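You operate a simulated robot arm through the tools that you are given. There is no shell and no other tool. Be economical: measure what you need, move in short steps, check, and stop when the job is done.

The job below is to be done with a simulated two-armed robot. You get a single attempt, and the scene is never put back.

## Task
Fetch the yellow banded short tube from the shelf of the rear jig and set it on the front jig shelf. Then take the white banded crank housing and put it in the small red tray. Then fetch the boss from the top of the rear-end stand and set it on the green pad. Then lift the white pot lid open. The order counts.

Only the result counts: the job must be done as asked and must still hold three seconds after the hand-in. Knocking over, shifting, dropping, spilling or breaking anything else fails it. Lids that push on must go on centred and level and be pressed home; caps that screw on are set level and turned clockwise until they are tight.

## Robot
Two 6-joint arms with two-finger parallel grippers on one trunk, on a base that drives. Base frame: it is fixed to the floor where the robot stands at the start and does not move with it; the origin is under the middle of the robot, x ahead of it, y to its left, z up. Units: mm, degrees, N and s.
The left shoulder is at the start at [80, 216, 1390], the right one opposite. With the tool pointing down near the work surface each hand reaches from about 100 to 580 mm from the robot's upright axis, wherever it stands, measured 20 degrees to its own side. Places, roughly: boss (3x3x2 cm) [1200, -1300, 900]; front jig shelf [-800, 400, 500]; green pad (8x8x2 cm) [1700, -1200, 900]; small red tray (24x15x4 cm) [-2400, -3900, 900]; white banded crank housing (4x4x7 cm) [900, -3800, 900]; white pot lid [2100, 1500, 900]; yellow banded short tube (30x3x3 cm) [600, 100, 500]. Payload 3.43 kg a hand.
Tool frame (each hand has its own): the origin (TCP) lies between the finger pads and is the grasp point; the fingertips stand 30 mm ahead of it; z points along the fingers, y is the line along which they close. Largest opening 94 mm; finger width 28, thickness 10; the body of the gripper, 50 by 96 mm, starts 55 mm behind the TCP.
Orientation is that of the tool frame in the base frame, as a unit quaternion [x, y, z, w]. With the fingers straight down and closing along the base's y, the tool's x points along the base's -x, its y along +y and its z along -z.

## Interface
- The arms move only by the tool play_rows. It takes "left_increments", "right_increments" or both (then of equal length, played together; a hand with none holds still); each is a list of rows, each an object of numbers (a shift or turn left out is 0, a gripper value left out holds the last): "x", "y", "z": the shift along the tool's x, y, z in units of 50 mm (1.0 is 50 mm); "ax", "ay", "az": the turn, a rotation vector about the tool's x, y, z in units of 6 degrees (1.0 is 6 degrees); "gripper": the opening, from 0 (shut) to 1 (fully open). In form: [{"x": .., "y": .., "z": .., "ax": .., "ay": .., "az": .., "gripper": ..}, ...]. A call has 1 to 12 rows; each row shifts and turns the commanded pose from where the row before left it, along the tool's axes as they then stand. A call with a number of a shift or a turn outside -1 to 1 is refused whole. A row lasts 0.2 s, in which the tool goes at most 50 mm and 8.6 degrees; a call with a longer step from one row to the next is refused whole, and so is a gripper value outside its range. Where a pose cannot be reached the arm comes as near as it can. A force on the tool above 40 N (or 10 N above the force at the start of the call, whichever is more), or a blocked arm, ends the call early, and 0.2 s more pass. Each finger travels about 72 mm/s and halts on what it meets, pressing with about 31 N; the grip force reading is that of the motor and also rises with nothing between the fingers. The clock runs only during rows and for 0.2 s after the last one: add rows that do not move to give the fingers time. The reply holds the time, the measured pose of the TCP, the force on the tool along the base axes, the opening and the grip force, in the units named above and with some noise, with the torque about the TCP (base axes, N m) and any sound that the robot's microphone picked up.
- Cameras (640 x 400 px; columns grow to the right, rows downward): "scene" is now at [81.3, 20.7, 1525.5]; the picture's right is [0.38, -0.92, 0.00], its down [-0.86, -0.35, -0.36] and it looks along [0.34, 0.14, -0.93] (base axes); focal length 214 px, centre (320, 200). "left" rides on the left gripper at [76, -14, -102] in its tool frame; the picture's right is [0.18, 0.98, 0.00], its down [-0.75, 0.14, -0.64] and it looks along [-0.63, 0.12, 0.77] (tool axes); focal length 243 px, centre (320, 200). "right" rides on the right gripper at [76, 14, -103] in its tool frame; the picture's right is [-0.18, 0.98, 0.00], its down [-0.75, -0.14, -0.64] and it looks along [-0.63, -0.12, 0.77] (tool axes); focal length 243 px, centre (320, 200). There is no depth. A picture from a camera that has moved, and an enlarged one, comes with that camera's place and axes in the base frame and with its lens.
- get_image(camera): a new picture of that camera. No time passes.
- lift_body(by): slides the trunk up (or, below 0, down) by that many mm; the arms and the scene camera ride with it, the base frame stays. It gives what a move gives, with no picture.
- roll_base(legs): drives the robot by 1 to 6 legs, each [ahead, left, turn to the left] in mm, mm and degrees, along the robot's own axes; the way and the turn of a leg run together, so that a leg with both is an arc; at most 1500 mm and 180 degrees a leg. The arms and the cameras ride along, it lands a little off, and it stops where it bumps. It gives what a move gives.
- turn_head(pan, tilt): turns the head with the scene camera to pan (to the left, within 86 degrees either way) and tilt (down, from -29 to 69), counted from straight ahead of the robot. It gives what a move gives.
- close_up(camera, box): a new picture of the part [left, top, right, bottom] of that camera's present view, enlarged. No time passes.
- close_job(): hands the job in; it is judged then, once.

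Go step by step. Nothing tells you exact positions but the pictures and the camera data: compare them with the known pose of the tool, close in by small moves and look again before you grip or let go. The budget is 165 turns and 122 pictures, counting those below and the enlarged ones. Unless the task says otherwise, let go and move clear before handing in.

The tools are called by a JSON object that holds its "name" and its "arguments". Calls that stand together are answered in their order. play_rows: Moves the arms, as the interface text tells. Its arguments: {"type":"object","properties":{"left_increments":{"type":"array"},"right_increments":{"type":"array"}},"required":[]} The other tools are called the same way: lift_body (by) slides the trunk up or down; roll_base (legs) drives the base; turn_head (pan, tilt) turns the head that bears the scene camera; get_image (camera) takes a picture; close_up (camera, box) takes an enlarged picture of a part of a camera's view; close_job () hands the job in.

At the start:

```text
t: 0.0
left_ee_pos: [319.8, 333.3, 764.2]
left_tcp_rot: [-0.001, 1.0, 0.0, -0.001]
left_wrist_force: [0.4, 0.3, 0.1]
left_wrist_torque: [0.0, -0.02, 0.03]
left_width: 93.8
left_gripper_force: 0.2
right_ee_pos: [318.6, 21.9, 818.6]
right_tcp_rot: [0.0, 1.0, 0.001, 0.0]
right_wrist_force: [-0.4, 0.3, 0.8]
right_wrist_torque: [-0.03, 0.01, 0.02]
right_width: 93.8
right_gripper_force: 0.1
trunk travel left (down, up): [-619.0, 221.0]
robot x, y, heading: [0.9, 1.8, -0.1]
head pan, tilt: [22.3, 68.8]
```

scene: 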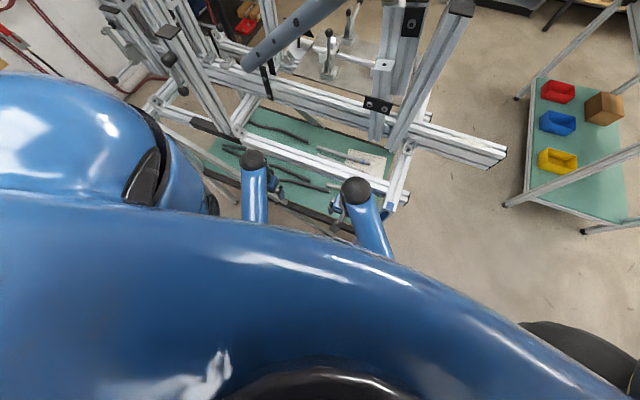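
right: 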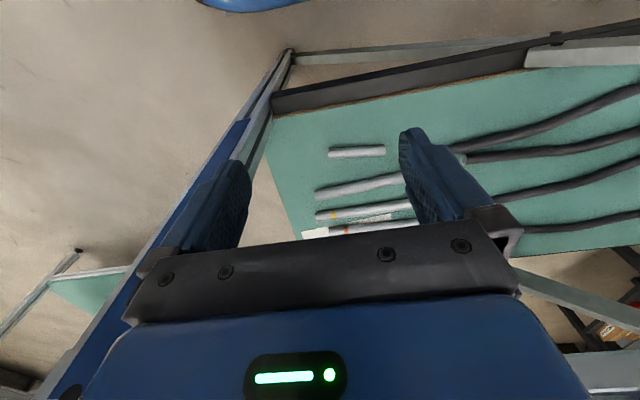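
left: 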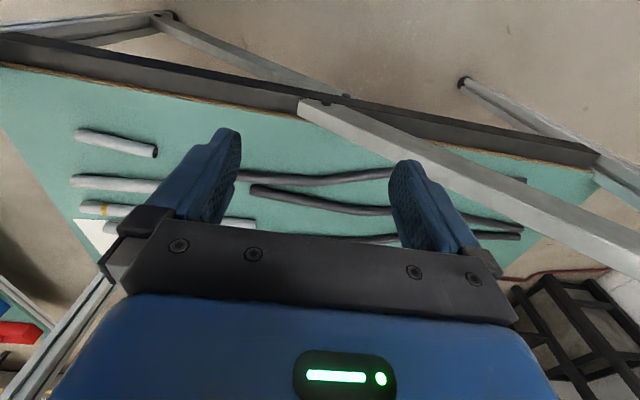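

I see the rear jig ahead with tubes on its green shelf; the yellow banded tube seems to be near (600, 100, 500). I'll look closer first.

{"name": "close_up", "arguments": {"camera": "scene", "box": [200, 80, 440, 230]}}

{"name": "close_up", "arguments": {"camera": "right", "box": [260, 120, 480, 257]}}

{"name": "close_up", "arguments": {"camera": "left", "box": [40, 100, 280, 250]}}

```text
2.67 times, centred on (320, 155) of scene
camera zoom: at [81.3, 20.7, 1525.5], right [0.38, -0.92, 0.0], down [-0.86, -0.35, -0.36], along [0.34, 0.14, -0.93], focal length 572 px, centre (320, 320)
```

zoom: 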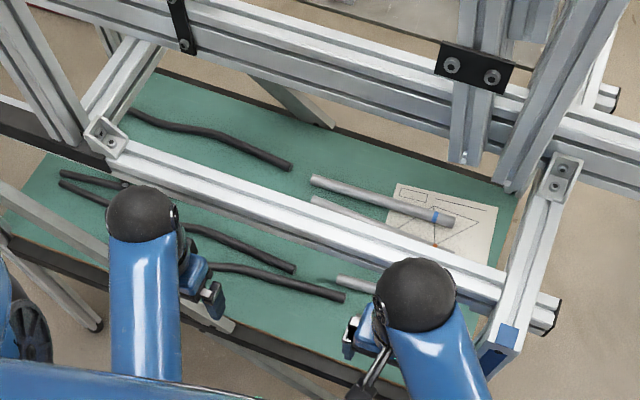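

```text
2.91 times, centred on (370, 188) of right
camera zoom: at [242.4, 34.6, 921.2], right [0.18, 0.98, 0.0], down [0.75, -0.14, 0.64], along [0.63, -0.12, -0.77], focal length 706 px, centre (174, 234)
```

zoom: 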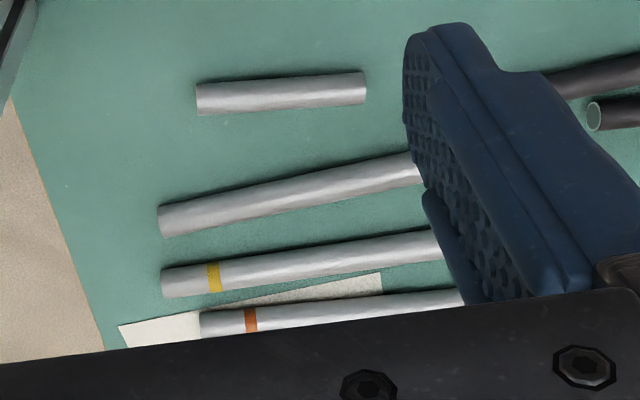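

```text
2.67 times, centred on (160, 175) of left
camera zoom: at [241.4, 318.2, 866.5], right [-0.19, 0.98, 0.0], down [0.75, 0.14, 0.64], along [0.63, 0.12, -0.77], focal length 647 px, centre (747, 267)
```

zoom: 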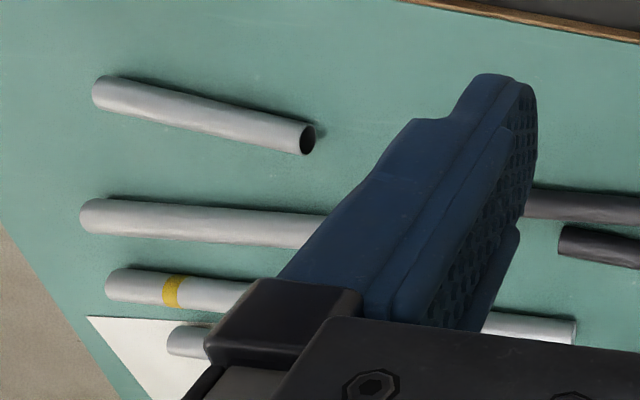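

The yellow tube triangulates to about x=590, y −40…260, z≈545. The jig's beams lie above it, so I'll look at the frame from other head angles.

{"name": "turn_head", "arguments": {"pan": 0, "tilt": 35}}

{"name": "get_image", "arguments": {"camera": "scene"}}

```text
t: 1.0
left_ee_pos: [317.5, 332.6, 763.8]
left_tcp_rot: [0.0, 1.0, 0.001, 0.0]
left_wrist_force: [-0.2, -0.4, -0.1]
left_wrist_torque: [-0.02, -0.03, 0.01]
left_width: 93.8
left_gripper_force: 0.1
right_ee_pos: [317.9, 21.1, 818.6]
right_tcp_rot: [0.0, 1.0, 0.0, 0.001]
right_wrist_force: [0.4, -0.3, -0.3]
right_wrist_torque: [0.0, -0.01, 0.0]
right_width: 94.1
right_gripper_force: 0.0
trunk travel left (down, up): [-619.0, 221.0]
robot x, y, heading: [0.8, 0.7, 0.4]
head pan, tilt: [0.0, 35.0]
```

```text
115 pictures are left
camera scene: at [117.7, -0.5, 1569.1], right [0.0, -1.0, 0.0], down [-0.57, 0.0, -0.82], along [0.82, 0.0, -0.57], focal length 214 px, centre (320, 200)
```

scene: 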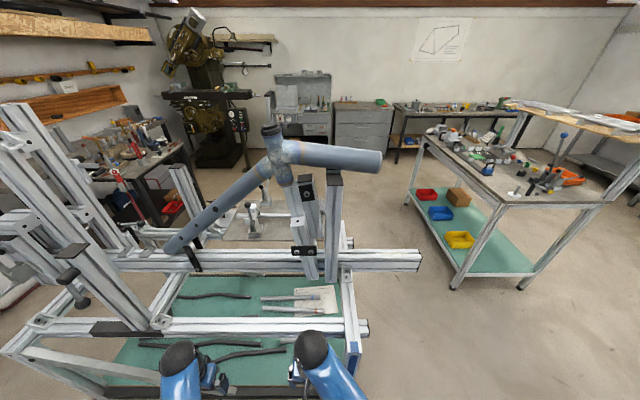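

The front beam of the jig is around x≈400, z≈950, so I'll have to reach under it with a tilted hand. First I'll back off and lower the trunk somewhat to look from lower down.

{"name": "roll_base", "arguments": {"legs": [[-200, 0, 0]]}}

{"name": "lift_body", "arguments": {"by": -250}}

{"name": "get_image", "arguments": {"camera": "scene"}}

{"name": "get_image", "arguments": {"camera": "left"}}

```text
t: 2.6
left_ee_pos: [125.4, 332.6, 763.9]
left_tcp_rot: [0.003, 1.0, 0.0, 0.003]
left_wrist_force: [-0.6, -0.9, 0.8]
left_wrist_torque: [0.0, -0.04, 0.02]
left_width: 93.9
left_gripper_force: 0.0
right_ee_pos: [123.8, 19.3, 819.5]
right_tcp_rot: [0.003, 1.0, 0.0, 0.002]
right_wrist_force: [-1.2, -0.1, 0.3]
right_wrist_torque: [0.0, -0.03, -0.03]
right_width: 94.2
right_gripper_force: 0.0
trunk travel left (down, up): [-619.0, 221.0]
robot x, y, heading: [-190.3, -4.7, -0.6]
head pan, tilt: [0.0, 35.0]
```

```text
t: 5.2
left_ee_pos: [128.1, 330.5, 513.0]
left_tcp_rot: [0.002, 1.0, 0.0, 0.0]
left_wrist_force: [0.5, 0.2, -0.1]
left_wrist_torque: [0.0, 0.04, -0.01]
left_width: 94.0
left_gripper_force: 0.0
right_ee_pos: [127.2, 19.7, 570.2]
right_tcp_rot: [0.003, 1.0, 0.0, 0.0]
right_wrist_force: [-0.6, 0.4, 0.1]
right_wrist_torque: [-0.01, 0.0, 0.02]
right_width: 94.1
right_gripper_force: 0.1
trunk travel left (down, up): [-369.0, 471.0]
robot x, y, heading: [-190.6, -2.3, -0.2]
head pan, tilt: [0.0, 35.0]
```

```text
114 pictures are left
camera scene: at [-74.5, -0.6, 1319.2], right [-0.01, -1.0, 0.0], down [-0.57, 0.0, -0.82], along [0.82, -0.01, -0.57], focal length 214 px, centre (320, 200)
```

scene: 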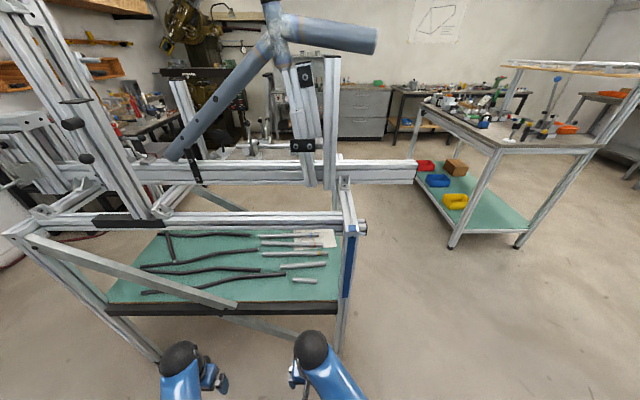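

```text
113 pictures are left
camera left: at [51.5, 317.2, 616.5], right [-0.18, 0.98, 0.0], down [0.75, 0.14, 0.64], along [0.63, 0.12, -0.77], focal length 243 px, centre (320, 200)
```

left: 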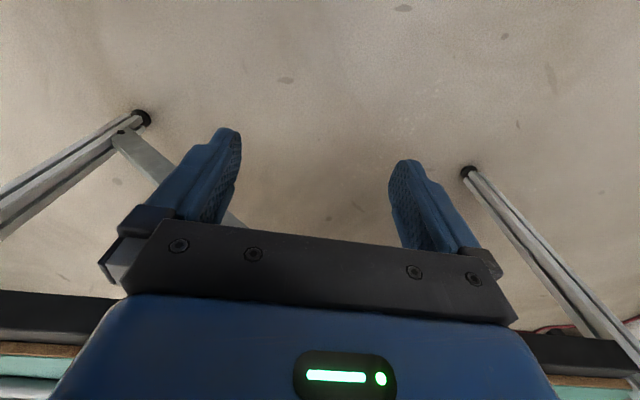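

From here I can see into the opening between the shelf and the front beam (roughly z 545–900), free for y<300. I'll zoom in on the tubes.

{"name": "close_up", "arguments": {"camera": "scene", "box": [220, 205, 380, 305]}}

```text
4.00 times, centred on (300, 255) of scene
camera zoom: at [-74.5, -0.6, 1319.2], right [-0.01, -1.0, 0.0], down [-0.57, 0.0, -0.82], along [0.82, -0.01, -0.57], focal length 858 px, centre (400, -20)
```

zoom: 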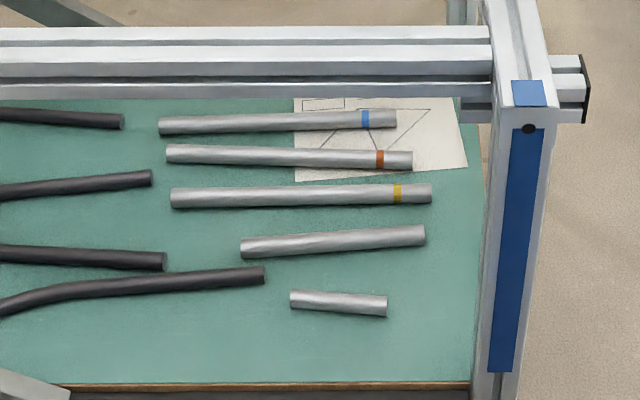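

The tube's centre is about (598, 104, 545), with neighbours about 60 mm off on each side, so the opening must be kept to ~55 mm. I want to see the arm posture before reaching in.

{"name": "turn_head", "arguments": {"pan": 70, "tilt": 55}}

{"name": "get_image", "arguments": {"camera": "scene"}}

```text
t: 6.6
left_ee_pos: [128.2, 331.8, 514.0]
left_tcp_rot: [0.003, 1.0, 0.0, 0.0]
left_wrist_force: [-0.4, -0.1, 0.0]
left_wrist_torque: [0.01, 0.03, 0.0]
left_width: 94.0
left_gripper_force: 0.0
right_ee_pos: [125.9, 19.9, 568.6]
right_tcp_rot: [0.003, 1.0, 0.0, -0.001]
right_wrist_force: [-0.1, 0.5, -0.4]
right_wrist_torque: [-0.02, 0.03, -0.01]
right_width: 93.9
right_gripper_force: 0.1
trunk travel left (down, up): [-369.0, 471.0]
robot x, y, heading: [-190.9, -1.7, -0.3]
head pan, tilt: [70.0, 55.0]
```

```text
111 pictures are left
camera scene: at [-137.3, 67.6, 1290.9], right [0.94, -0.35, 0.0], down [-0.29, -0.77, -0.57], along [0.2, 0.54, -0.82], focal length 214 px, centre (320, 200)
```

scene: 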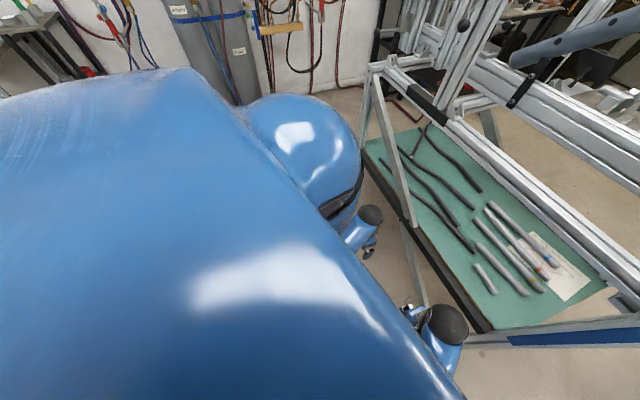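

The arms hang under a big chest, with the wrists reached from below. I'll raise and yaw the left hand (to close along x) and pull the right hand aside, before lowering the trunk.

{"name": "play_rows", "arguments": {"left_increments": [{"z": -1, "az": 1}, {"z": -1, "az": 1}, {"z": -1, "az": 1}, {"z": -1, "az": 1}, {"z": -1, "az": 1}, {"z": -0.5, "az": 1}, {"az": 1}, {"az": 1}, {"az": 1}, {"az": 1}, {"az": 1}, {"az": 1}], "right_increments": [{"z": -1, "y": -1}, {"z": -1, "y": -1}, {"z": -1, "y": -1}, {"z": -1, "y": -1}, {"y": -1}, {"y": -1}, {"x": 1}, {}, {}, {}, {}, {}]}}

{"name": "play_rows", "arguments": {"left_increments": [{"az": 1}, {"az": 1}, {"az": 1, "gripper": 0.6}, {}, {}]}}

```text
refused: row 1 steps farther than a row can; nothing moved
```

```text
t: 7.8
left_ee_pos: [129.3, 331.1, 512.8]
left_tcp_rot: [0.159, 0.987, 0.0, 0.0]
left_wrist_force: [0.0, -0.6, 0.1]
left_wrist_torque: [0.01, -0.01, 0.01]
left_width: 56.4
left_gripper_force: 0.0
right_ee_pos: [126.6, 20.1, 568.0]
right_tcp_rot: [0.004, 1.0, 0.0, 0.0]
right_wrist_force: [0.4, 0.2, -0.4]
right_wrist_torque: [-0.02, 0.0, -0.02]
right_width: 93.9
right_gripper_force: 0.1
trunk travel left (down, up): [-369.0, 471.0]
robot x, y, heading: [-195.1, 1.5, -0.3]
head pan, tilt: [70.0, 55.0]
```

The diagonal step was too long; I'll use single-axis steps.

{"name": "play_rows", "arguments": {"left_increments": [{"z": -1, "az": 1}, {"z": -1, "az": 1}, {"z": -1, "az": 1}, {"z": -1, "az": 1}, {"z": -1, "az": 1}, {"z": -0.5, "az": 1}, {"az": 1}, {"az": 1}, {"az": 1}, {"az": 1}, {"az": 1}, {"az": 1}], "right_increments": [{"z": -1}, {"z": -1}, {"z": -1}, {"z": -1}, {"y": -1}, {"y": -1}, {"y": -1}, {"y": -1}, {"y": -1}, {"y": -1}, {"x": 1}, {}]}}

{"name": "turn_head", "arguments": {"pan": 10, "tilt": 50}}

{"name": "get_image", "arguments": {"camera": "scene"}}

```text
t: 10.4
left_ee_pos: [96.5, 316.0, 577.9]
left_tcp_rot: [0.709, 0.705, 0.0, 0.0]
left_wrist_force: [0.0, 0.0, 0.2]
left_wrist_torque: [0.0, 0.02, 0.02]
left_width: 56.6
left_gripper_force: 0.1
left hand out of reach, approached as far as the arm can: row 2, 3, 4, 5, 6
right_ee_pos: [82.8, -277.1, 571.8]
right_tcp_rot: [0.003, 1.0, 0.0, -0.002]
right_wrist_force: [-0.5, -0.1, -0.1]
right_wrist_torque: [-0.02, 0.05, 0.02]
right_width: 93.8
right_gripper_force: 0.1
right hand out of reach, approached as far as the arm can: row 1, 2, 3, 4
trunk travel left (down, up): [-369.0, 471.0]
robot x, y, heading: [-192.6, 0.9, -0.5]
head pan, tilt: [70.0, 55.0]
```

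```text
t: 11.7
left_ee_pos: [97.1, 315.2, 579.5]
left_tcp_rot: [0.709, 0.705, 0.002, 0.0]
left_wrist_force: [0.7, -0.3, -0.7]
left_wrist_torque: [-0.01, 0.01, 0.0]
left_width: 56.4
left_gripper_force: 0.1
right_ee_pos: [83.6, -276.2, 571.3]
right_tcp_rot: [0.003, 1.0, 0.0, 0.0]
right_wrist_force: [0.1, 0.1, 0.8]
right_wrist_torque: [0.02, 0.03, 0.01]
right_width: 94.1
right_gripper_force: 0.3
trunk travel left (down, up): [-369.0, 471.0]
robot x, y, heading: [-192.8, 3.2, -0.1]
head pan, tilt: [10.0, 50.0]
```

```text
110 pictures are left
camera scene: at [-86.5, 12.9, 1297.4], right [0.17, -0.99, 0.0], down [-0.76, -0.13, -0.64], along [0.63, 0.11, -0.77], focal length 214 px, centre (320, 200)
```

scene: 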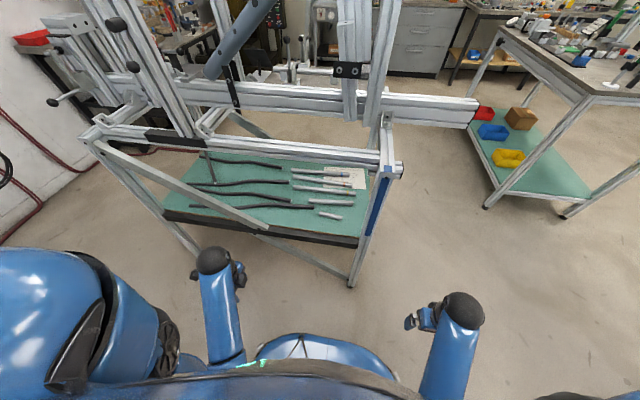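

The up limit with the tool down depends on reach; I'll test by extending the left hand forward and up (free space here).

{"name": "play_rows", "arguments": {"left_increments": [{"y": 1}, {"y": 1}, {"y": 1}, {"y": 1}, {"z": -1}, {"z": -1}, {"z": -1}, {"z": -1}]}}

{"name": "get_image", "arguments": {"camera": "scene"}}

```text
t: 13.5
left_ee_pos: [346.0, 327.7, 611.5]
left_tcp_rot: [0.709, 0.705, 0.002, 0.0]
left_wrist_force: [-0.7, 0.0, 0.5]
left_wrist_torque: [0.01, -0.04, -0.02]
left_width: 56.3
left_gripper_force: 0.1
left hand out of reach, approached as far as the arm can: row 1, 5, 6, 7, 8
right_ee_pos: [82.8, -276.2, 572.9]
right_tcp_rot: [0.004, 1.0, 0.0, 0.0]
right_wrist_force: [0.0, 0.1, 0.0]
right_wrist_torque: [-0.02, 0.01, -0.01]
right_width: 94.0
right_gripper_force: 0.0
trunk travel left (down, up): [-369.0, 471.0]
robot x, y, heading: [-191.7, -2.3, -0.4]
head pan, tilt: [10.0, 50.0]
```

```text
109 pictures are left
camera scene: at [-86.2, 12.9, 1297.4], right [0.17, -0.99, 0.0], down [-0.76, -0.13, -0.64], along [0.63, 0.11, -0.77], focal length 214 px, centre (320, 200)
```

scene: 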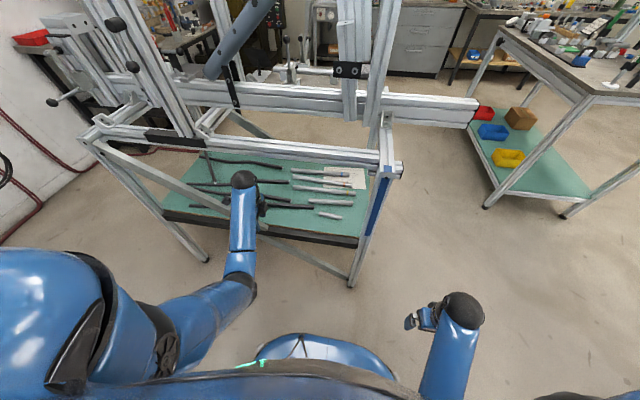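

The elbow stays low, so a vertical tool can slip under the beam if its underside is above ~860. I'll measure the beam from two trunk heights, after drawing the hand back.

{"name": "play_rows", "arguments": {"left_increments": [{"y": -1}, {"y": -1}, {"y": -1}, {}]}}

{"name": "turn_head", "arguments": {"pan": 0, "tilt": 40}}

{"name": "close_up", "arguments": {"camera": "scene", "box": [240, 120, 400, 220]}}

{"name": "lift_body", "arguments": {"by": -250}}

{"name": "close_up", "arguments": {"camera": "scene", "box": [240, 80, 400, 180]}}

```text
t: 14.5
left_ee_pos: [206.3, 332.1, 572.4]
left_tcp_rot: [0.709, 0.705, 0.002, 0.0]
left_wrist_force: [-0.8, 0.6, -0.5]
left_wrist_torque: [-0.02, 0.01, 0.0]
left_width: 56.4
left_gripper_force: 0.0
left hand out of reach, approached as far as the arm can: row 1, 2, 3
right_ee_pos: [82.7, -276.8, 571.7]
right_tcp_rot: [0.003, 1.0, 0.0, -0.001]
right_wrist_force: [-0.3, 1.0, 0.2]
right_wrist_torque: [0.02, -0.01, 0.02]
right_width: 94.1
right_gripper_force: 0.1
trunk travel left (down, up): [-369.0, 471.0]
robot x, y, heading: [-191.7, 0.8, -0.6]
head pan, tilt: [10.0, 50.0]
```

```text
t: 15.2
left_ee_pos: [206.5, 330.6, 572.1]
left_tcp_rot: [0.709, 0.705, 0.001, 0.0]
left_wrist_force: [0.6, 0.6, -0.4]
left_wrist_torque: [-0.01, 0.02, 0.01]
left_width: 56.4
left_gripper_force: 0.1
right_ee_pos: [82.7, -276.7, 572.7]
right_tcp_rot: [0.004, 1.0, -0.001, 0.001]
right_wrist_force: [-0.5, -0.8, -0.2]
right_wrist_torque: [0.02, 0.0, 0.05]
right_width: 93.9
right_gripper_force: 0.0
trunk travel left (down, up): [-369.0, 471.0]
robot x, y, heading: [-194.4, 1.7, -0.5]
head pan, tilt: [0.0, 40.0]
```

```text
4.00 times, centred on (320, 170) of scene
camera zoom: at [-77.5, -0.6, 1311.6], right [-0.01, -1.0, 0.0], down [-0.64, 0.0, -0.77], along [0.77, 0.0, -0.64], focal length 858 px, centre (320, 320)
```

zoom: 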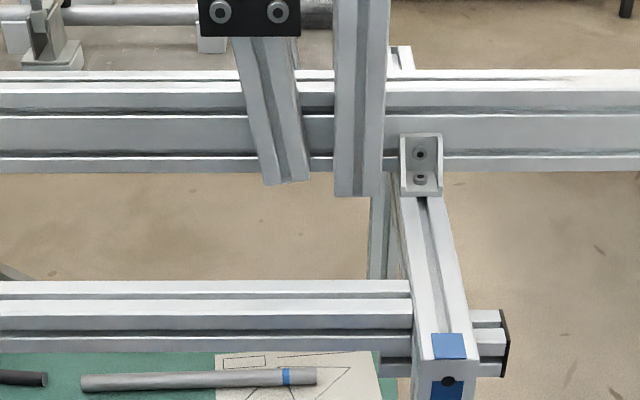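

```text
t: 17.8
left_ee_pos: [207.0, 332.0, 323.9]
left_tcp_rot: [0.709, 0.705, 0.003, 0.001]
left_wrist_force: [-0.1, 0.0, 0.2]
left_wrist_torque: [0.02, -0.01, 0.03]
left_width: 56.5
left_gripper_force: 0.0
right_ee_pos: [83.6, -276.2, 322.3]
right_tcp_rot: [0.003, 1.0, 0.0, 0.0]
right_wrist_force: [-0.2, 0.0, -0.3]
right_wrist_torque: [0.01, 0.0, -0.02]
right_width: 94.0
right_gripper_force: 0.1
trunk travel left (down, up): [-119.0, 721.0]
robot x, y, heading: [-192.2, -0.1, -0.3]
head pan, tilt: [0.0, 40.0]
```

```text
4.00 times, centred on (320, 130) of scene
camera zoom: at [-77.5, -0.6, 1061.7], right [-0.01, -1.0, 0.0], down [-0.64, 0.0, -0.77], along [0.77, -0.01, -0.64], focal length 858 px, centre (320, 480)
```

zoom: 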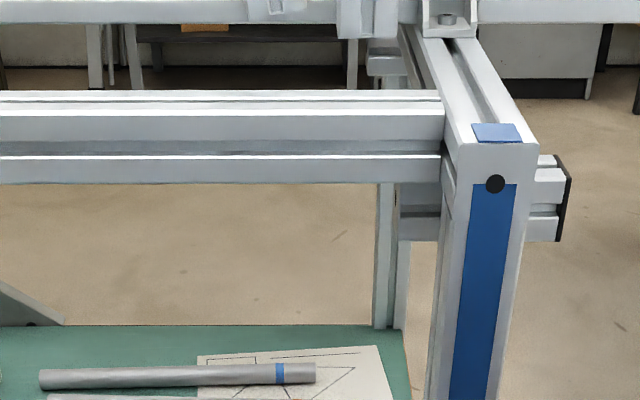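

Beam underside is ~880 at x≈404 and tubes are centred at z≈545 (shelf ≈530). So a TCP around 600 passes both. I'll bring the trunk back up and extend the left hand.

{"name": "lift_body", "arguments": {"by": 260}}

{"name": "play_rows", "arguments": {"left_increments": [{"x": -1}, {"x": -1}, {"x": -0.8}, {"y": 1}, {"y": 1}, {"y": 1}, {"y": 0.2}, {}]}}

```text
t: 20.5
left_ee_pos: [206.2, 332.4, 583.3]
left_tcp_rot: [0.709, 0.706, 0.002, 0.001]
left_wrist_force: [0.2, -0.7, 0.5]
left_wrist_torque: [0.0, 0.01, 0.01]
left_width: 56.6
left_gripper_force: 0.1
right_ee_pos: [84.0, -276.8, 582.5]
right_tcp_rot: [0.003, 1.0, 0.001, 0.0]
right_wrist_force: [-0.1, 0.0, 0.1]
right_wrist_torque: [0.01, -0.01, 0.0]
right_width: 93.8
right_gripper_force: 0.1
trunk travel left (down, up): [-379.0, 461.0]
robot x, y, heading: [-194.4, 0.4, -0.3]
head pan, tilt: [0.0, 40.0]
```

```text
t: 22.3
left_ee_pos: [366.9, 189.8, 584.0]
left_tcp_rot: [0.709, 0.705, 0.002, 0.0]
left_wrist_force: [-0.1, 0.8, 0.2]
left_wrist_torque: [0.01, -0.02, 0.01]
left_width: 56.3
left_gripper_force: 0.1
right_ee_pos: [83.6, -277.4, 582.4]
right_tcp_rot: [0.003, 1.0, 0.0, 0.0]
right_wrist_force: [-0.3, 0.2, -0.1]
right_wrist_torque: [0.0, -0.03, 0.01]
right_width: 94.0
right_gripper_force: 0.0
trunk travel left (down, up): [-379.0, 461.0]
robot x, y, heading: [-191.7, 1.7, -0.4]
head pan, tilt: [0.0, 40.0]
```

The hand is extended 558 ahead of the robot. I'll raise it to 600, shift right, then drive in partly.

{"name": "play_rows", "arguments": {"left_increments": [{"z": -0.34}, {}]}}

{"name": "roll_base", "arguments": {"legs": [[0, -86, 0]]}}

{"name": "get_image", "arguments": {"camera": "scene"}}

{"name": "get_image", "arguments": {"camera": "left"}}

```text
t: 22.9
left_ee_pos: [366.6, 189.8, 601.2]
left_tcp_rot: [0.709, 0.705, 0.003, 0.001]
left_wrist_force: [-0.2, 0.1, -0.6]
left_wrist_torque: [0.01, 0.02, -0.02]
left_width: 56.7
left_gripper_force: 0.1
right_ee_pos: [82.6, -276.8, 581.3]
right_tcp_rot: [0.004, 1.0, 0.0, 0.0]
right_wrist_force: [-0.3, 0.4, 0.2]
right_wrist_torque: [0.0, -0.01, -0.01]
right_width: 93.9
right_gripper_force: 0.1
trunk travel left (down, up): [-379.0, 461.0]
robot x, y, heading: [-188.3, 0.5, -0.5]
head pan, tilt: [0.0, 40.0]
```

```text
t: 23.9
left_ee_pos: [364.2, 103.6, 600.9]
left_tcp_rot: [0.709, 0.705, 0.002, 0.0]
left_wrist_force: [0.3, 0.3, -0.1]
left_wrist_torque: [0.02, 0.03, 0.01]
left_width: 56.3
left_gripper_force: 0.1
right_ee_pos: [81.8, -363.2, 581.5]
right_tcp_rot: [0.004, 1.0, 0.001, 0.001]
right_wrist_force: [0.3, -0.4, 0.6]
right_wrist_torque: [-0.02, 0.0, -0.02]
right_width: 94.0
right_gripper_force: 0.0
trunk travel left (down, up): [-379.0, 461.0]
robot x, y, heading: [-196.6, -82.5, -0.6]
head pan, tilt: [0.0, 40.0]
```

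```text
106 pictures are left
camera scene: at [-78.4, -87.2, 1321.5], right [-0.01, -1.0, 0.0], down [-0.64, 0.01, -0.77], along [0.77, 0.0, -0.64], focal length 214 px, centre (320, 200)
```

scene: 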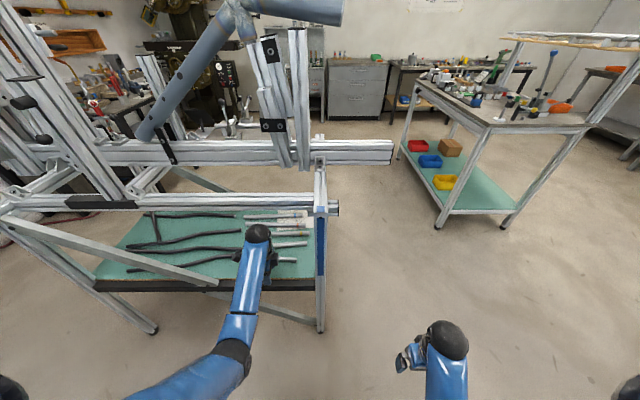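

```text
105 pictures are left
camera left: at [350.1, 179.2, 704.4], right [0.98, 0.18, 0.0], down [0.13, -0.76, 0.64], along [0.12, -0.63, -0.77], focal length 243 px, centre (320, 200)
```

left: 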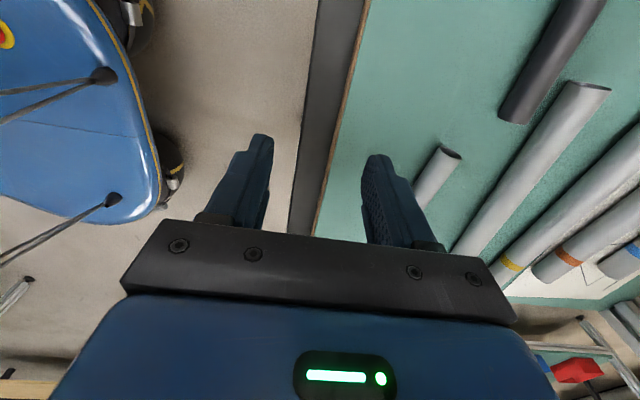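

The base front extends ~260 mm ahead of its axis, clear of the jig. The path looks free; driving in 200 mm.

{"name": "roll_base", "arguments": {"legs": [[205, 0, 0.5]]}}

{"name": "get_image", "arguments": {"camera": "left"}}

{"name": "get_image", "arguments": {"camera": "scene"}}

```text
t: 25.6
left_ee_pos: [569.3, 109.4, 600.3]
left_tcp_rot: [0.704, 0.71, 0.002, 0.0]
left_wrist_force: [-0.1, -0.2, 0.1]
left_wrist_torque: [-0.01, -0.01, 0.01]
left_width: 56.2
left_gripper_force: 0.1
right_ee_pos: [290.7, -360.0, 582.5]
right_tcp_rot: [-0.003, 1.0, 0.0, -0.001]
right_wrist_force: [0.4, 0.0, -0.6]
right_wrist_torque: [-0.01, 0.0, 0.04]
right_width: 93.9
right_gripper_force: 0.0
trunk travel left (down, up): [-379.0, 461.0]
robot x, y, heading: [11.8, -82.5, 0.6]
head pan, tilt: [0.0, 40.0]
```

```text
104 pictures are left
camera left: at [553.0, 185.7, 704.1], right [0.98, 0.19, 0.0], down [0.14, -0.75, 0.64], along [0.12, -0.63, -0.77], focal length 243 px, centre (320, 200)
```

left: 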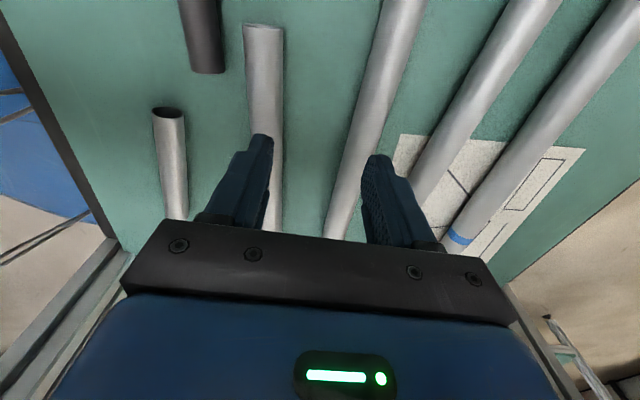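

```text
103 pictures are left
camera scene: at [127.7, -85.0, 1321.6], right [0.0, -1.0, 0.0], down [-0.64, 0.0, -0.77], along [0.77, 0.0, -0.64], focal length 214 px, centre (320, 200)
```

scene: 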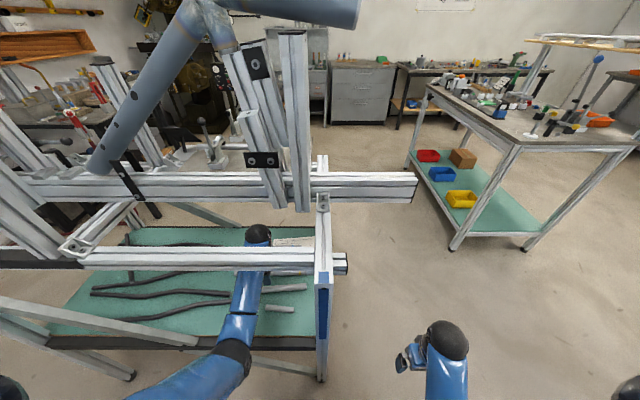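

The yellow tube's axis is at x≈600 by y≈109, and the hand is at 569. I'll roll 31 mm more.

{"name": "roll_base", "arguments": {"legs": [[31, 0, 0]]}}

{"name": "get_image", "arguments": {"camera": "left"}}

```text
t: 26.4
left_ee_pos: [597.9, 110.8, 600.9]
left_tcp_rot: [0.705, 0.709, 0.002, 0.0]
left_wrist_force: [-0.5, -0.6, -0.2]
left_wrist_torque: [0.02, 0.02, -0.01]
left_width: 56.5
left_gripper_force: 0.1
right_ee_pos: [321.2, -358.7, 582.5]
right_tcp_rot: [-0.003, 1.0, 0.0, 0.0]
right_wrist_force: [0.6, -0.3, 0.7]
right_wrist_torque: [-0.01, -0.03, 0.04]
right_width: 94.3
right_gripper_force: 0.1
trunk travel left (down, up): [-379.0, 461.0]
robot x, y, heading: [41.9, -85.4, 0.5]
head pan, tilt: [0.0, 40.0]
```

```text
102 pictures are left
camera left: at [583.2, 185.8, 704.4], right [0.98, 0.19, 0.0], down [0.14, -0.75, 0.64], along [0.13, -0.63, -0.77], focal length 243 px, centre (320, 200)
```

left: 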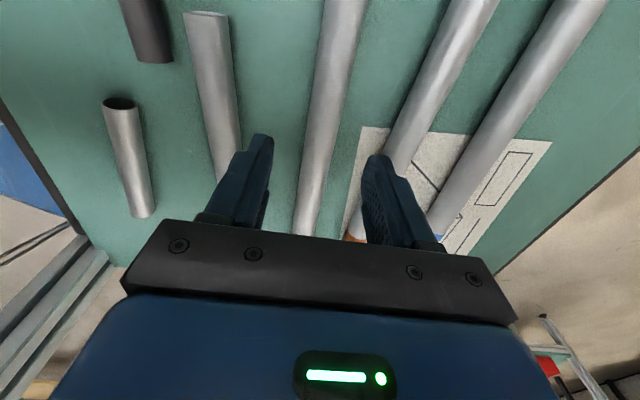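

Alignment good (tube at x≈601, hand 598). Descending to 564 and closing.

{"name": "play_rows", "arguments": {"left_increments": [{"y": 0.05, "z": 0.3}, {"z": 0.25}, {"z": 0.18}, {}]}}

{"name": "get_image", "arguments": {"camera": "left"}}

```text
t: 27.4
left_ee_pos: [601.3, 109.9, 564.8]
left_tcp_rot: [0.705, 0.709, 0.002, 0.001]
left_wrist_force: [0.0, -0.7, -0.5]
left_wrist_torque: [-0.01, 0.01, 0.01]
left_width: 56.5
left_gripper_force: 0.0
right_ee_pos: [321.4, -359.3, 582.3]
right_tcp_rot: [-0.003, 1.0, 0.001, 0.001]
right_wrist_force: [0.4, -0.3, -1.5]
right_wrist_torque: [-0.04, 0.0, 0.0]
right_width: 93.8
right_gripper_force: 0.1
trunk travel left (down, up): [-379.0, 461.0]
robot x, y, heading: [44.3, -87.2, 0.3]
head pan, tilt: [0.0, 40.0]
```

```text
101 pictures are left
camera left: at [585.5, 185.2, 668.1], right [0.98, 0.19, 0.0], down [0.14, -0.75, 0.64], along [0.13, -0.63, -0.77], focal length 243 px, centre (320, 200)
```

left: 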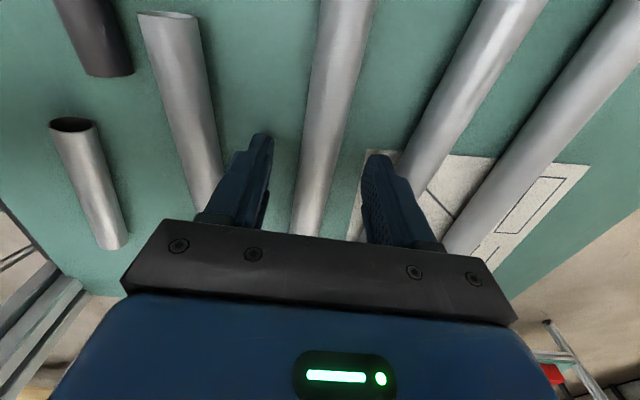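

{"name": "play_rows", "arguments": {"left_increments": [{"gripper": 0.1}, {}, {}, {}, {}]}}

```text
t: 28.6
left_ee_pos: [601.4, 109.4, 563.6]
left_tcp_rot: [0.705, 0.71, 0.002, 0.0]
left_wrist_force: [0.3, 0.4, -0.3]
left_wrist_torque: [-0.01, -0.01, 0.06]
left_width: 21.0
left_gripper_force: 30.6
right_ee_pos: [321.2, -359.4, 581.9]
right_tcp_rot: [-0.002, 1.0, 0.0, 0.0]
right_wrist_force: [0.0, 0.1, 0.0]
right_wrist_torque: [-0.01, -0.02, -0.04]
right_width: 94.0
right_gripper_force: 0.0
trunk travel left (down, up): [-379.0, 461.0]
robot x, y, heading: [41.0, -86.7, 0.2]
head pan, tilt: [0.0, 40.0]
```

Gripped at 21 mm width. Lifting.

{"name": "play_rows", "arguments": {"left_increments": [{"z": -0.3, "gripper": 0.0}, {"z": -0.3}, {"z": -0.2}, {}]}}

{"name": "get_image", "arguments": {"camera": "left"}}

```text
t: 29.6
left_ee_pos: [601.0, 110.3, 605.2]
left_tcp_rot: [0.705, 0.709, 0.002, 0.001]
left_wrist_force: [0.5, -0.5, 0.4]
left_wrist_torque: [-0.01, 0.01, 0.02]
left_width: 0.1
left_gripper_force: 30.7
right_ee_pos: [321.7, -358.3, 583.1]
right_tcp_rot: [-0.002, 1.0, 0.0, 0.001]
right_wrist_force: [0.1, -0.4, -0.7]
right_wrist_torque: [-0.02, 0.02, -0.02]
right_width: 94.1
right_gripper_force: 0.2
trunk travel left (down, up): [-379.0, 461.0]
robot x, y, heading: [43.6, -88.2, 0.5]
head pan, tilt: [0.0, 40.0]
```

```text
100 pictures are left
camera left: at [585.4, 185.2, 708.5], right [0.98, 0.19, 0.0], down [0.14, -0.75, 0.64], along [0.13, -0.63, -0.77], focal length 243 px, centre (320, 200)
```

left: 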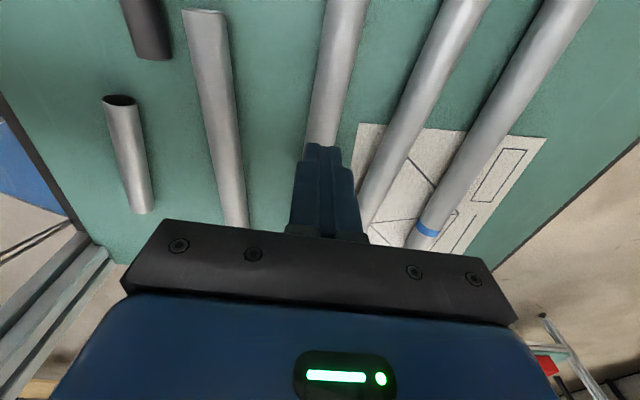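

It slipped: the fingers only caught the tube's upper part, so the shelf is lower than I estimated. I'll reopen and descend further, feeling for the shelf.

{"name": "play_rows", "arguments": {"left_increments": [{"gripper": 0.58}, {"y": 0.06}, {}, {"z": 0.4}, {"z": 0.4}, {"z": 0.2}, {}]}}

{"name": "get_image", "arguments": {"camera": "left"}}

```text
t: 31.3
left_ee_pos: [606.0, 110.8, 560.6]
left_tcp_rot: [0.704, 0.71, 0.007, 0.004]
left_wrist_force: [-6.6, -1.5, 21.3]
left_wrist_torque: [-0.19, 0.96, -0.03]
left_width: 58.5
left_gripper_force: 3.5
right_ee_pos: [320.7, -360.5, 582.1]
right_tcp_rot: [-0.002, 1.0, 0.0, 0.001]
right_wrist_force: [0.0, -0.9, 0.3]
right_wrist_torque: [0.01, -0.01, 0.0]
right_width: 94.0
right_gripper_force: 0.1
trunk travel left (down, up): [-379.0, 461.0]
robot x, y, heading: [41.4, -85.2, -0.0]
head pan, tilt: [0.0, 40.0]
stopped in row 7 (left hand): the force on the tool passed its limit at 41 N (the readings are from after the stop); the commanded pose is now the measured one
```

```text
99 pictures are left
camera left: at [589.8, 186.4, 664.0], right [0.98, 0.19, 0.02], down [0.14, -0.75, 0.64], along [0.13, -0.63, -0.77], focal length 243 px, centre (320, 200)
```

left: 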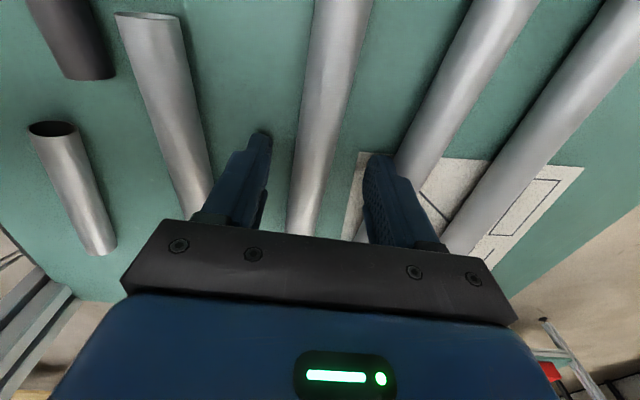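

A contact stopped it at 560, on the robot-side finger. I need to see whether that finger sits on the neighbour tube or the shelf.

{"name": "close_up", "arguments": {"camera": "left", "box": [160, 90, 448, 270]}}

{"name": "turn_head", "arguments": {"pan": 18, "tilt": 40}}

{"name": "close_up", "arguments": {"camera": "scene", "box": [220, 170, 380, 270]}}

```text
2.22 times, centred on (304, 180) of left
camera zoom: at [589.8, 186.4, 664.0], right [0.98, 0.19, 0.02], down [0.14, -0.75, 0.64], along [0.13, -0.63, -0.77], focal length 539 px, centre (356, 244)
```

zoom: 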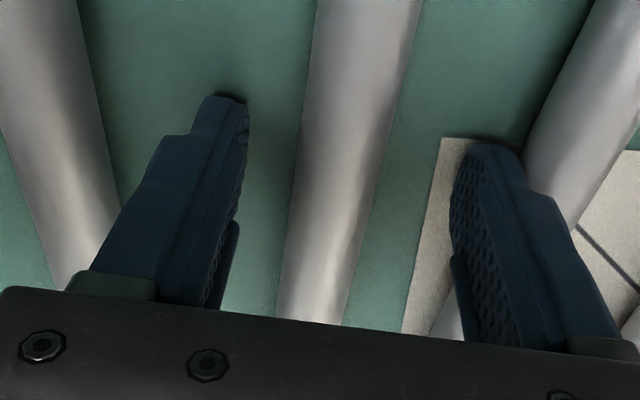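

```text
t: 32.1
left_ee_pos: [606.4, 110.7, 559.6]
left_tcp_rot: [0.705, 0.709, 0.007, 0.005]
left_wrist_force: [-4.1, 0.1, 30.8]
left_wrist_torque: [-0.28, 1.24, -0.06]
left_width: 56.9
left_gripper_force: 2.1
right_ee_pos: [317.7, -360.7, 583.1]
right_tcp_rot: [-0.003, 1.0, 0.001, 0.002]
right_wrist_force: [-0.4, 0.5, 0.4]
right_wrist_torque: [-0.01, 0.01, -0.01]
right_width: 93.9
right_gripper_force: 0.1
trunk travel left (down, up): [-379.0, 461.0]
robot x, y, heading: [43.8, -85.2, 0.2]
head pan, tilt: [18.0, 40.0]
```

```text
4.00 times, centred on (300, 220) of scene
camera zoom: at [149.1, -59.8, 1322.2], right [0.31, -0.95, 0.0], down [-0.61, -0.2, -0.77], along [0.73, 0.24, -0.64], focal length 858 px, centre (400, 120)
```

zoom: 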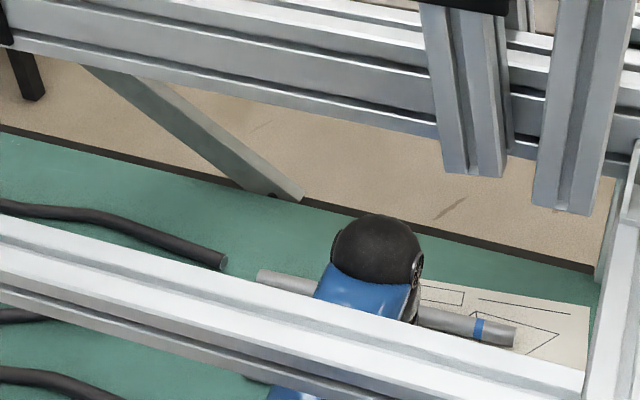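

The fingertip is on the shelf itself (z≈529), so the first grip was only near the fingertips. I'll raise 1 mm to relieve the push, close here, and lift slowly.

{"name": "play_rows", "arguments": {"left_increments": [{"z": -0.02}, {"gripper": 0.0}, {}, {}, {}, {}]}}

{"name": "close_up", "arguments": {"camera": "left", "box": [160, 90, 448, 270]}}

```text
t: 32.8
left_ee_pos: [603.1, 111.5, 559.6]
left_tcp_rot: [0.706, 0.709, 0.002, 0.0]
left_wrist_force: [-12.8, -1.3, 24.9]
left_wrist_torque: [-0.57, 0.6, -0.23]
left_width: 21.2
left_gripper_force: 30.9
right_ee_pos: [319.7, -359.7, 582.6]
right_tcp_rot: [-0.004, 1.0, 0.0, 0.001]
right_wrist_force: [0.4, -1.0, -0.9]
right_wrist_torque: [0.02, -0.01, -0.01]
right_width: 94.1
right_gripper_force: 0.0
trunk travel left (down, up): [-379.0, 461.0]
robot x, y, heading: [40.0, -86.0, 0.2]
head pan, tilt: [18.0, 40.0]
stopped in row 3 (left hand): the force on the tool passed its limit at 45 N (the readings are from after the stop); the commanded pose is now the measured one
```

```text
2.22 times, centred on (304, 180) of left
camera zoom: at [586.5, 186.6, 663.7], right [0.98, 0.19, 0.0], down [0.14, -0.75, 0.64], along [0.12, -0.63, -0.77], focal length 539 px, centre (356, 244)
```

zoom: 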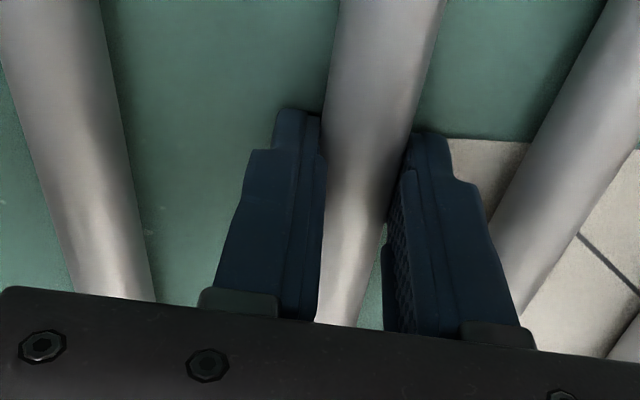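

Same width 21 mm at the greater depth, so that is the tube's diameter; now it's about 10 mm from the tips. Lift slowly.

{"name": "play_rows", "arguments": {"left_increments": [{"gripper": 0.0}, {}, {"z": -0.06}, {"z": -0.06}, {"z": -0.06}, {"z": -0.06}, {}]}}

{"name": "close_up", "arguments": {"camera": "left", "box": [160, 90, 448, 270]}}

```text
t: 34.4
left_ee_pos: [602.8, 110.9, 568.4]
left_tcp_rot: [0.705, 0.709, 0.001, 0.0]
left_wrist_force: [0.5, 0.2, -2.0]
left_wrist_torque: [0.01, 0.02, -0.03]
left_width: 21.0
left_gripper_force: 31.1
right_ee_pos: [320.1, -358.2, 581.4]
right_tcp_rot: [-0.002, 1.0, 0.0, 0.0]
right_wrist_force: [0.1, -0.1, -0.4]
right_wrist_torque: [0.01, -0.05, 0.02]
right_width: 94.0
right_gripper_force: 0.1
trunk travel left (down, up): [-379.0, 461.0]
robot x, y, heading: [39.5, -88.4, 0.3]
head pan, tilt: [18.0, 40.0]
```

```text
2.22 times, centred on (304, 180) of left
camera zoom: at [587.7, 186.4, 672.1], right [0.98, 0.19, 0.0], down [0.15, -0.75, 0.64], along [0.12, -0.63, -0.77], focal length 539 px, centre (356, 244)
```

zoom: 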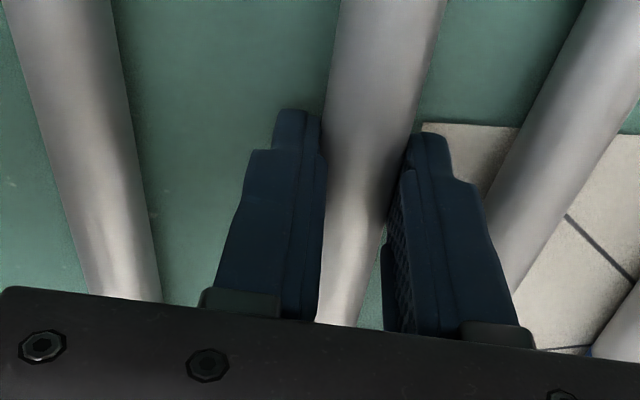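

It is held (about 2 N weight). Continue lifting gently to ~597.

{"name": "play_rows", "arguments": {"left_increments": [{"z": -0.08}, {"z": -0.1}, {"z": -0.1}, {"z": -0.1}, {"z": -0.1}, {"z": -0.1}, {}]}}

{"name": "get_image", "arguments": {"camera": "left"}}

```text
t: 36.0
left_ee_pos: [603.2, 112.0, 597.0]
left_tcp_rot: [0.704, 0.71, 0.0, -0.001]
left_wrist_force: [0.2, 0.4, -1.9]
left_wrist_torque: [-0.01, 0.02, -0.03]
left_width: 20.9
left_gripper_force: 31.3
right_ee_pos: [319.9, -358.4, 581.9]
right_tcp_rot: [-0.003, 1.0, 0.0, 0.0]
right_wrist_force: [0.0, -0.3, 0.0]
right_wrist_torque: [0.02, -0.02, 0.0]
right_width: 94.0
right_gripper_force: 0.1
trunk travel left (down, up): [-379.0, 461.0]
robot x, y, heading: [45.3, -83.5, 0.3]
head pan, tilt: [18.0, 40.0]
```

```text
94 pictures are left
camera left: at [587.8, 187.2, 701.0], right [0.98, 0.19, 0.0], down [0.15, -0.75, 0.64], along [0.12, -0.63, -0.77], focal length 243 px, centre (320, 200)
```

left: 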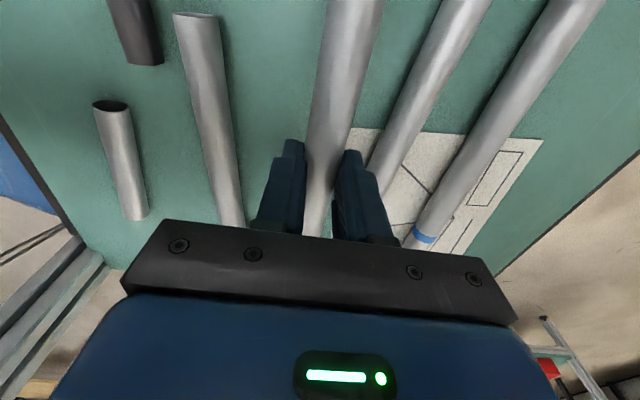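

Held well. Backing out straight by 260 mm.

{"name": "roll_base", "arguments": {"legs": [[-265, 0, 0]]}}

{"name": "turn_head", "arguments": {"pan": 86, "tilt": 25}}

{"name": "get_image", "arguments": {"camera": "scene"}}

```text
t: 37.9
left_ee_pos: [358.1, 71.9, 602.8]
left_tcp_rot: [0.709, 0.705, 0.007, -0.004]
left_wrist_force: [5.7, 22.3, -3.9]
left_wrist_torque: [-0.82, -1.67, -0.23]
left_width: 22.7
left_gripper_force: 30.1
right_ee_pos: [67.4, -397.7, 583.1]
right_tcp_rot: [0.006, 1.0, 0.002, 0.002]
right_wrist_force: [-0.9, -2.8, 0.0]
right_wrist_torque: [0.3, -0.19, 0.01]
right_width: 93.9
right_gripper_force: 0.0
trunk travel left (down, up): [-379.0, 461.0]
robot x, y, heading: [-201.6, -117.2, -0.5]
head pan, tilt: [18.0, 40.0]
```

```text
t: 39.3
left_ee_pos: [361.8, 75.8, 598.3]
left_tcp_rot: [0.709, 0.705, 0.003, -0.005]
left_wrist_force: [-0.2, 0.0, -1.0]
left_wrist_torque: [-0.01, -0.01, -0.01]
left_width: 21.3
left_gripper_force: 30.9
right_ee_pos: [71.2, -395.1, 582.3]
right_tcp_rot: [0.006, 1.0, 0.0, -0.001]
right_wrist_force: [1.2, 0.0, 0.3]
right_wrist_torque: [0.03, 0.05, -0.03]
right_width: 93.8
right_gripper_force: 0.0
trunk travel left (down, up): [-379.0, 461.0]
robot x, y, heading: [-203.8, -119.2, -0.9]
head pan, tilt: [85.9, 25.0]
```

```text
93 pictures are left
camera scene: at [-165.5, -25.5, 1344.9], right [1.0, -0.08, 0.0], down [-0.04, -0.42, -0.91], along [0.08, 0.9, -0.42], focal length 214 px, centre (320, 200)
```

scene: 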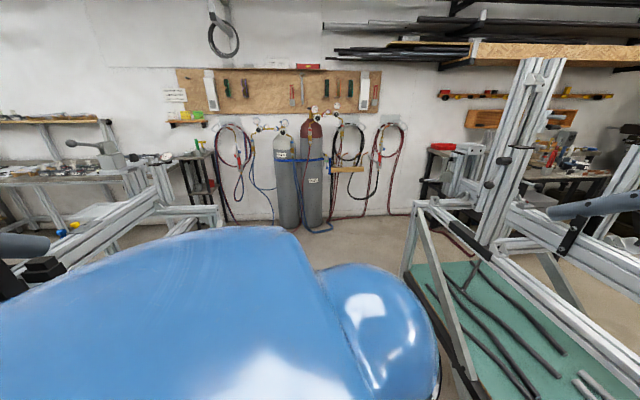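

Something pushed the robot 35 mm to the right during the retreat. I must check the tube and what was touched.

{"name": "get_image", "arguments": {"camera": "left"}}

{"name": "turn_head", "arguments": {"pan": 5, "tilt": 45}}

{"name": "get_image", "arguments": {"camera": "scene"}}

```text
92 pictures are left
camera left: at [346.8, 149.7, 701.9], right [0.98, 0.18, 0.0], down [0.14, -0.76, 0.63], along [0.11, -0.62, -0.77], focal length 243 px, centre (320, 200)
```

left: 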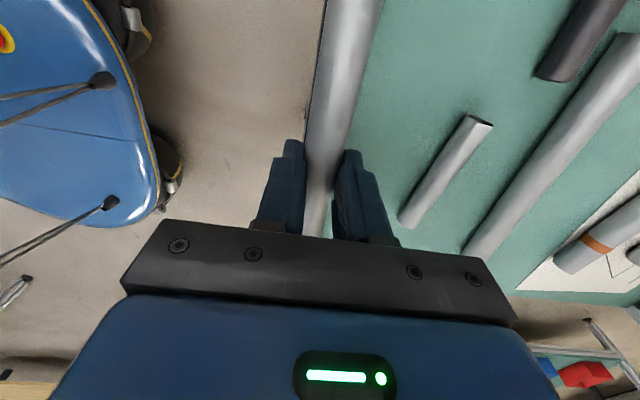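

```text
t: 40.8
left_ee_pos: [361.3, 75.0, 596.8]
left_tcp_rot: [0.709, 0.705, 0.004, -0.005]
left_wrist_force: [0.3, -0.2, -1.8]
left_wrist_torque: [0.01, -0.01, -0.05]
left_width: 21.2
left_gripper_force: 31.1
right_ee_pos: [69.7, -396.0, 581.5]
right_tcp_rot: [0.007, 1.0, 0.001, 0.0]
right_wrist_force: [-0.1, 0.4, 0.3]
right_wrist_torque: [-0.05, -0.01, 0.0]
right_width: 94.0
right_gripper_force: 0.2
trunk travel left (down, up): [-379.0, 461.0]
robot x, y, heading: [-200.0, -114.7, -0.9]
head pan, tilt: [5.0, 45.0]
```

```text
91 pictures are left
camera scene: at [-91.8, -111.4, 1314.3], right [0.08, -1.0, 0.0], down [-0.71, -0.05, -0.71], along [0.7, 0.05, -0.71], focal length 214 px, centre (320, 200)
```

scene: 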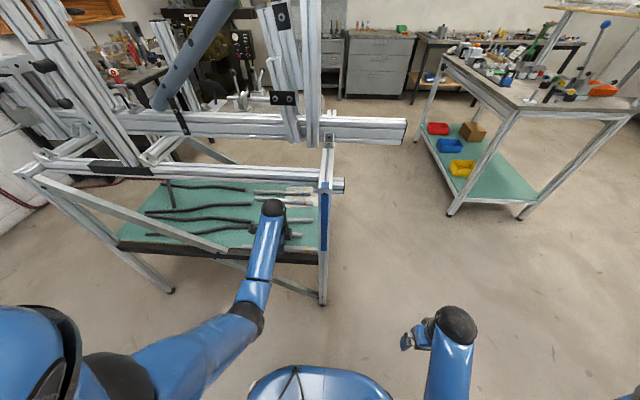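

The tube is still held; the base probably brushed something behind (it stopped 20 mm short), so I won't back up further here. I'll retract the arm, then slide right into open floor.

{"name": "play_rows", "arguments": {"left_increments": [{"y": -0.6}, {"y": -0.6}, {"y": -0.6}, {"y": -0.6}, {"y": -0.6}, {}]}}

{"name": "turn_head", "arguments": {"pan": -80, "tilt": 25}}

{"name": "get_image", "arguments": {"camera": "scene"}}

```text
t: 42.2
left_ee_pos: [215.2, 75.2, 582.0]
left_tcp_rot: [0.709, 0.705, 0.004, -0.005]
left_wrist_force: [-0.9, 0.2, -0.9]
left_wrist_torque: [-0.01, -0.01, 0.01]
left_width: 21.1
left_gripper_force: 31.3
left hand out of reach, approached as far as the arm can: row 3, 4, 5
right_ee_pos: [71.1, -397.1, 581.5]
right_tcp_rot: [0.006, 1.0, 0.0, -0.001]
right_wrist_force: [0.5, -1.1, -0.2]
right_wrist_torque: [0.02, 0.02, -0.01]
right_width: 94.1
right_gripper_force: 0.0
trunk travel left (down, up): [-379.0, 461.0]
robot x, y, heading: [-203.0, -114.2, -0.7]
head pan, tilt: [5.0, 45.0]
```

```text
t: 43.8
left_ee_pos: [214.5, 75.8, 582.0]
left_tcp_rot: [0.709, 0.705, 0.005, -0.003]
left_wrist_force: [0.3, 0.3, -1.3]
left_wrist_torque: [0.01, 0.02, 0.01]
left_width: 21.0
left_gripper_force: 31.0
right_ee_pos: [71.5, -395.7, 582.9]
right_tcp_rot: [0.007, 1.0, 0.0, -0.001]
right_wrist_force: [-0.1, 0.2, 0.1]
right_wrist_torque: [0.0, -0.01, 0.01]
right_width: 94.0
right_gripper_force: 0.0
trunk travel left (down, up): [-379.0, 461.0]
robot x, y, heading: [-200.6, -118.0, -0.9]
head pan, tilt: [-80.0, 25.0]
```

```text
90 pictures are left
camera scene: at [-158.1, -208.4, 1344.9], right [-0.99, -0.16, 0.0], down [-0.07, 0.42, -0.91], along [0.15, -0.89, -0.42], focal length 214 px, centre (320, 200)
```

scene: 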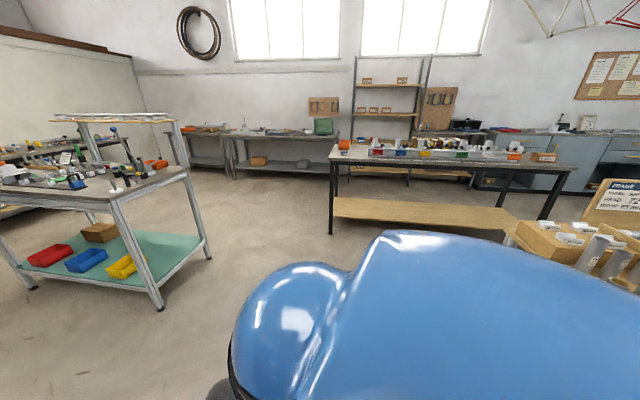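

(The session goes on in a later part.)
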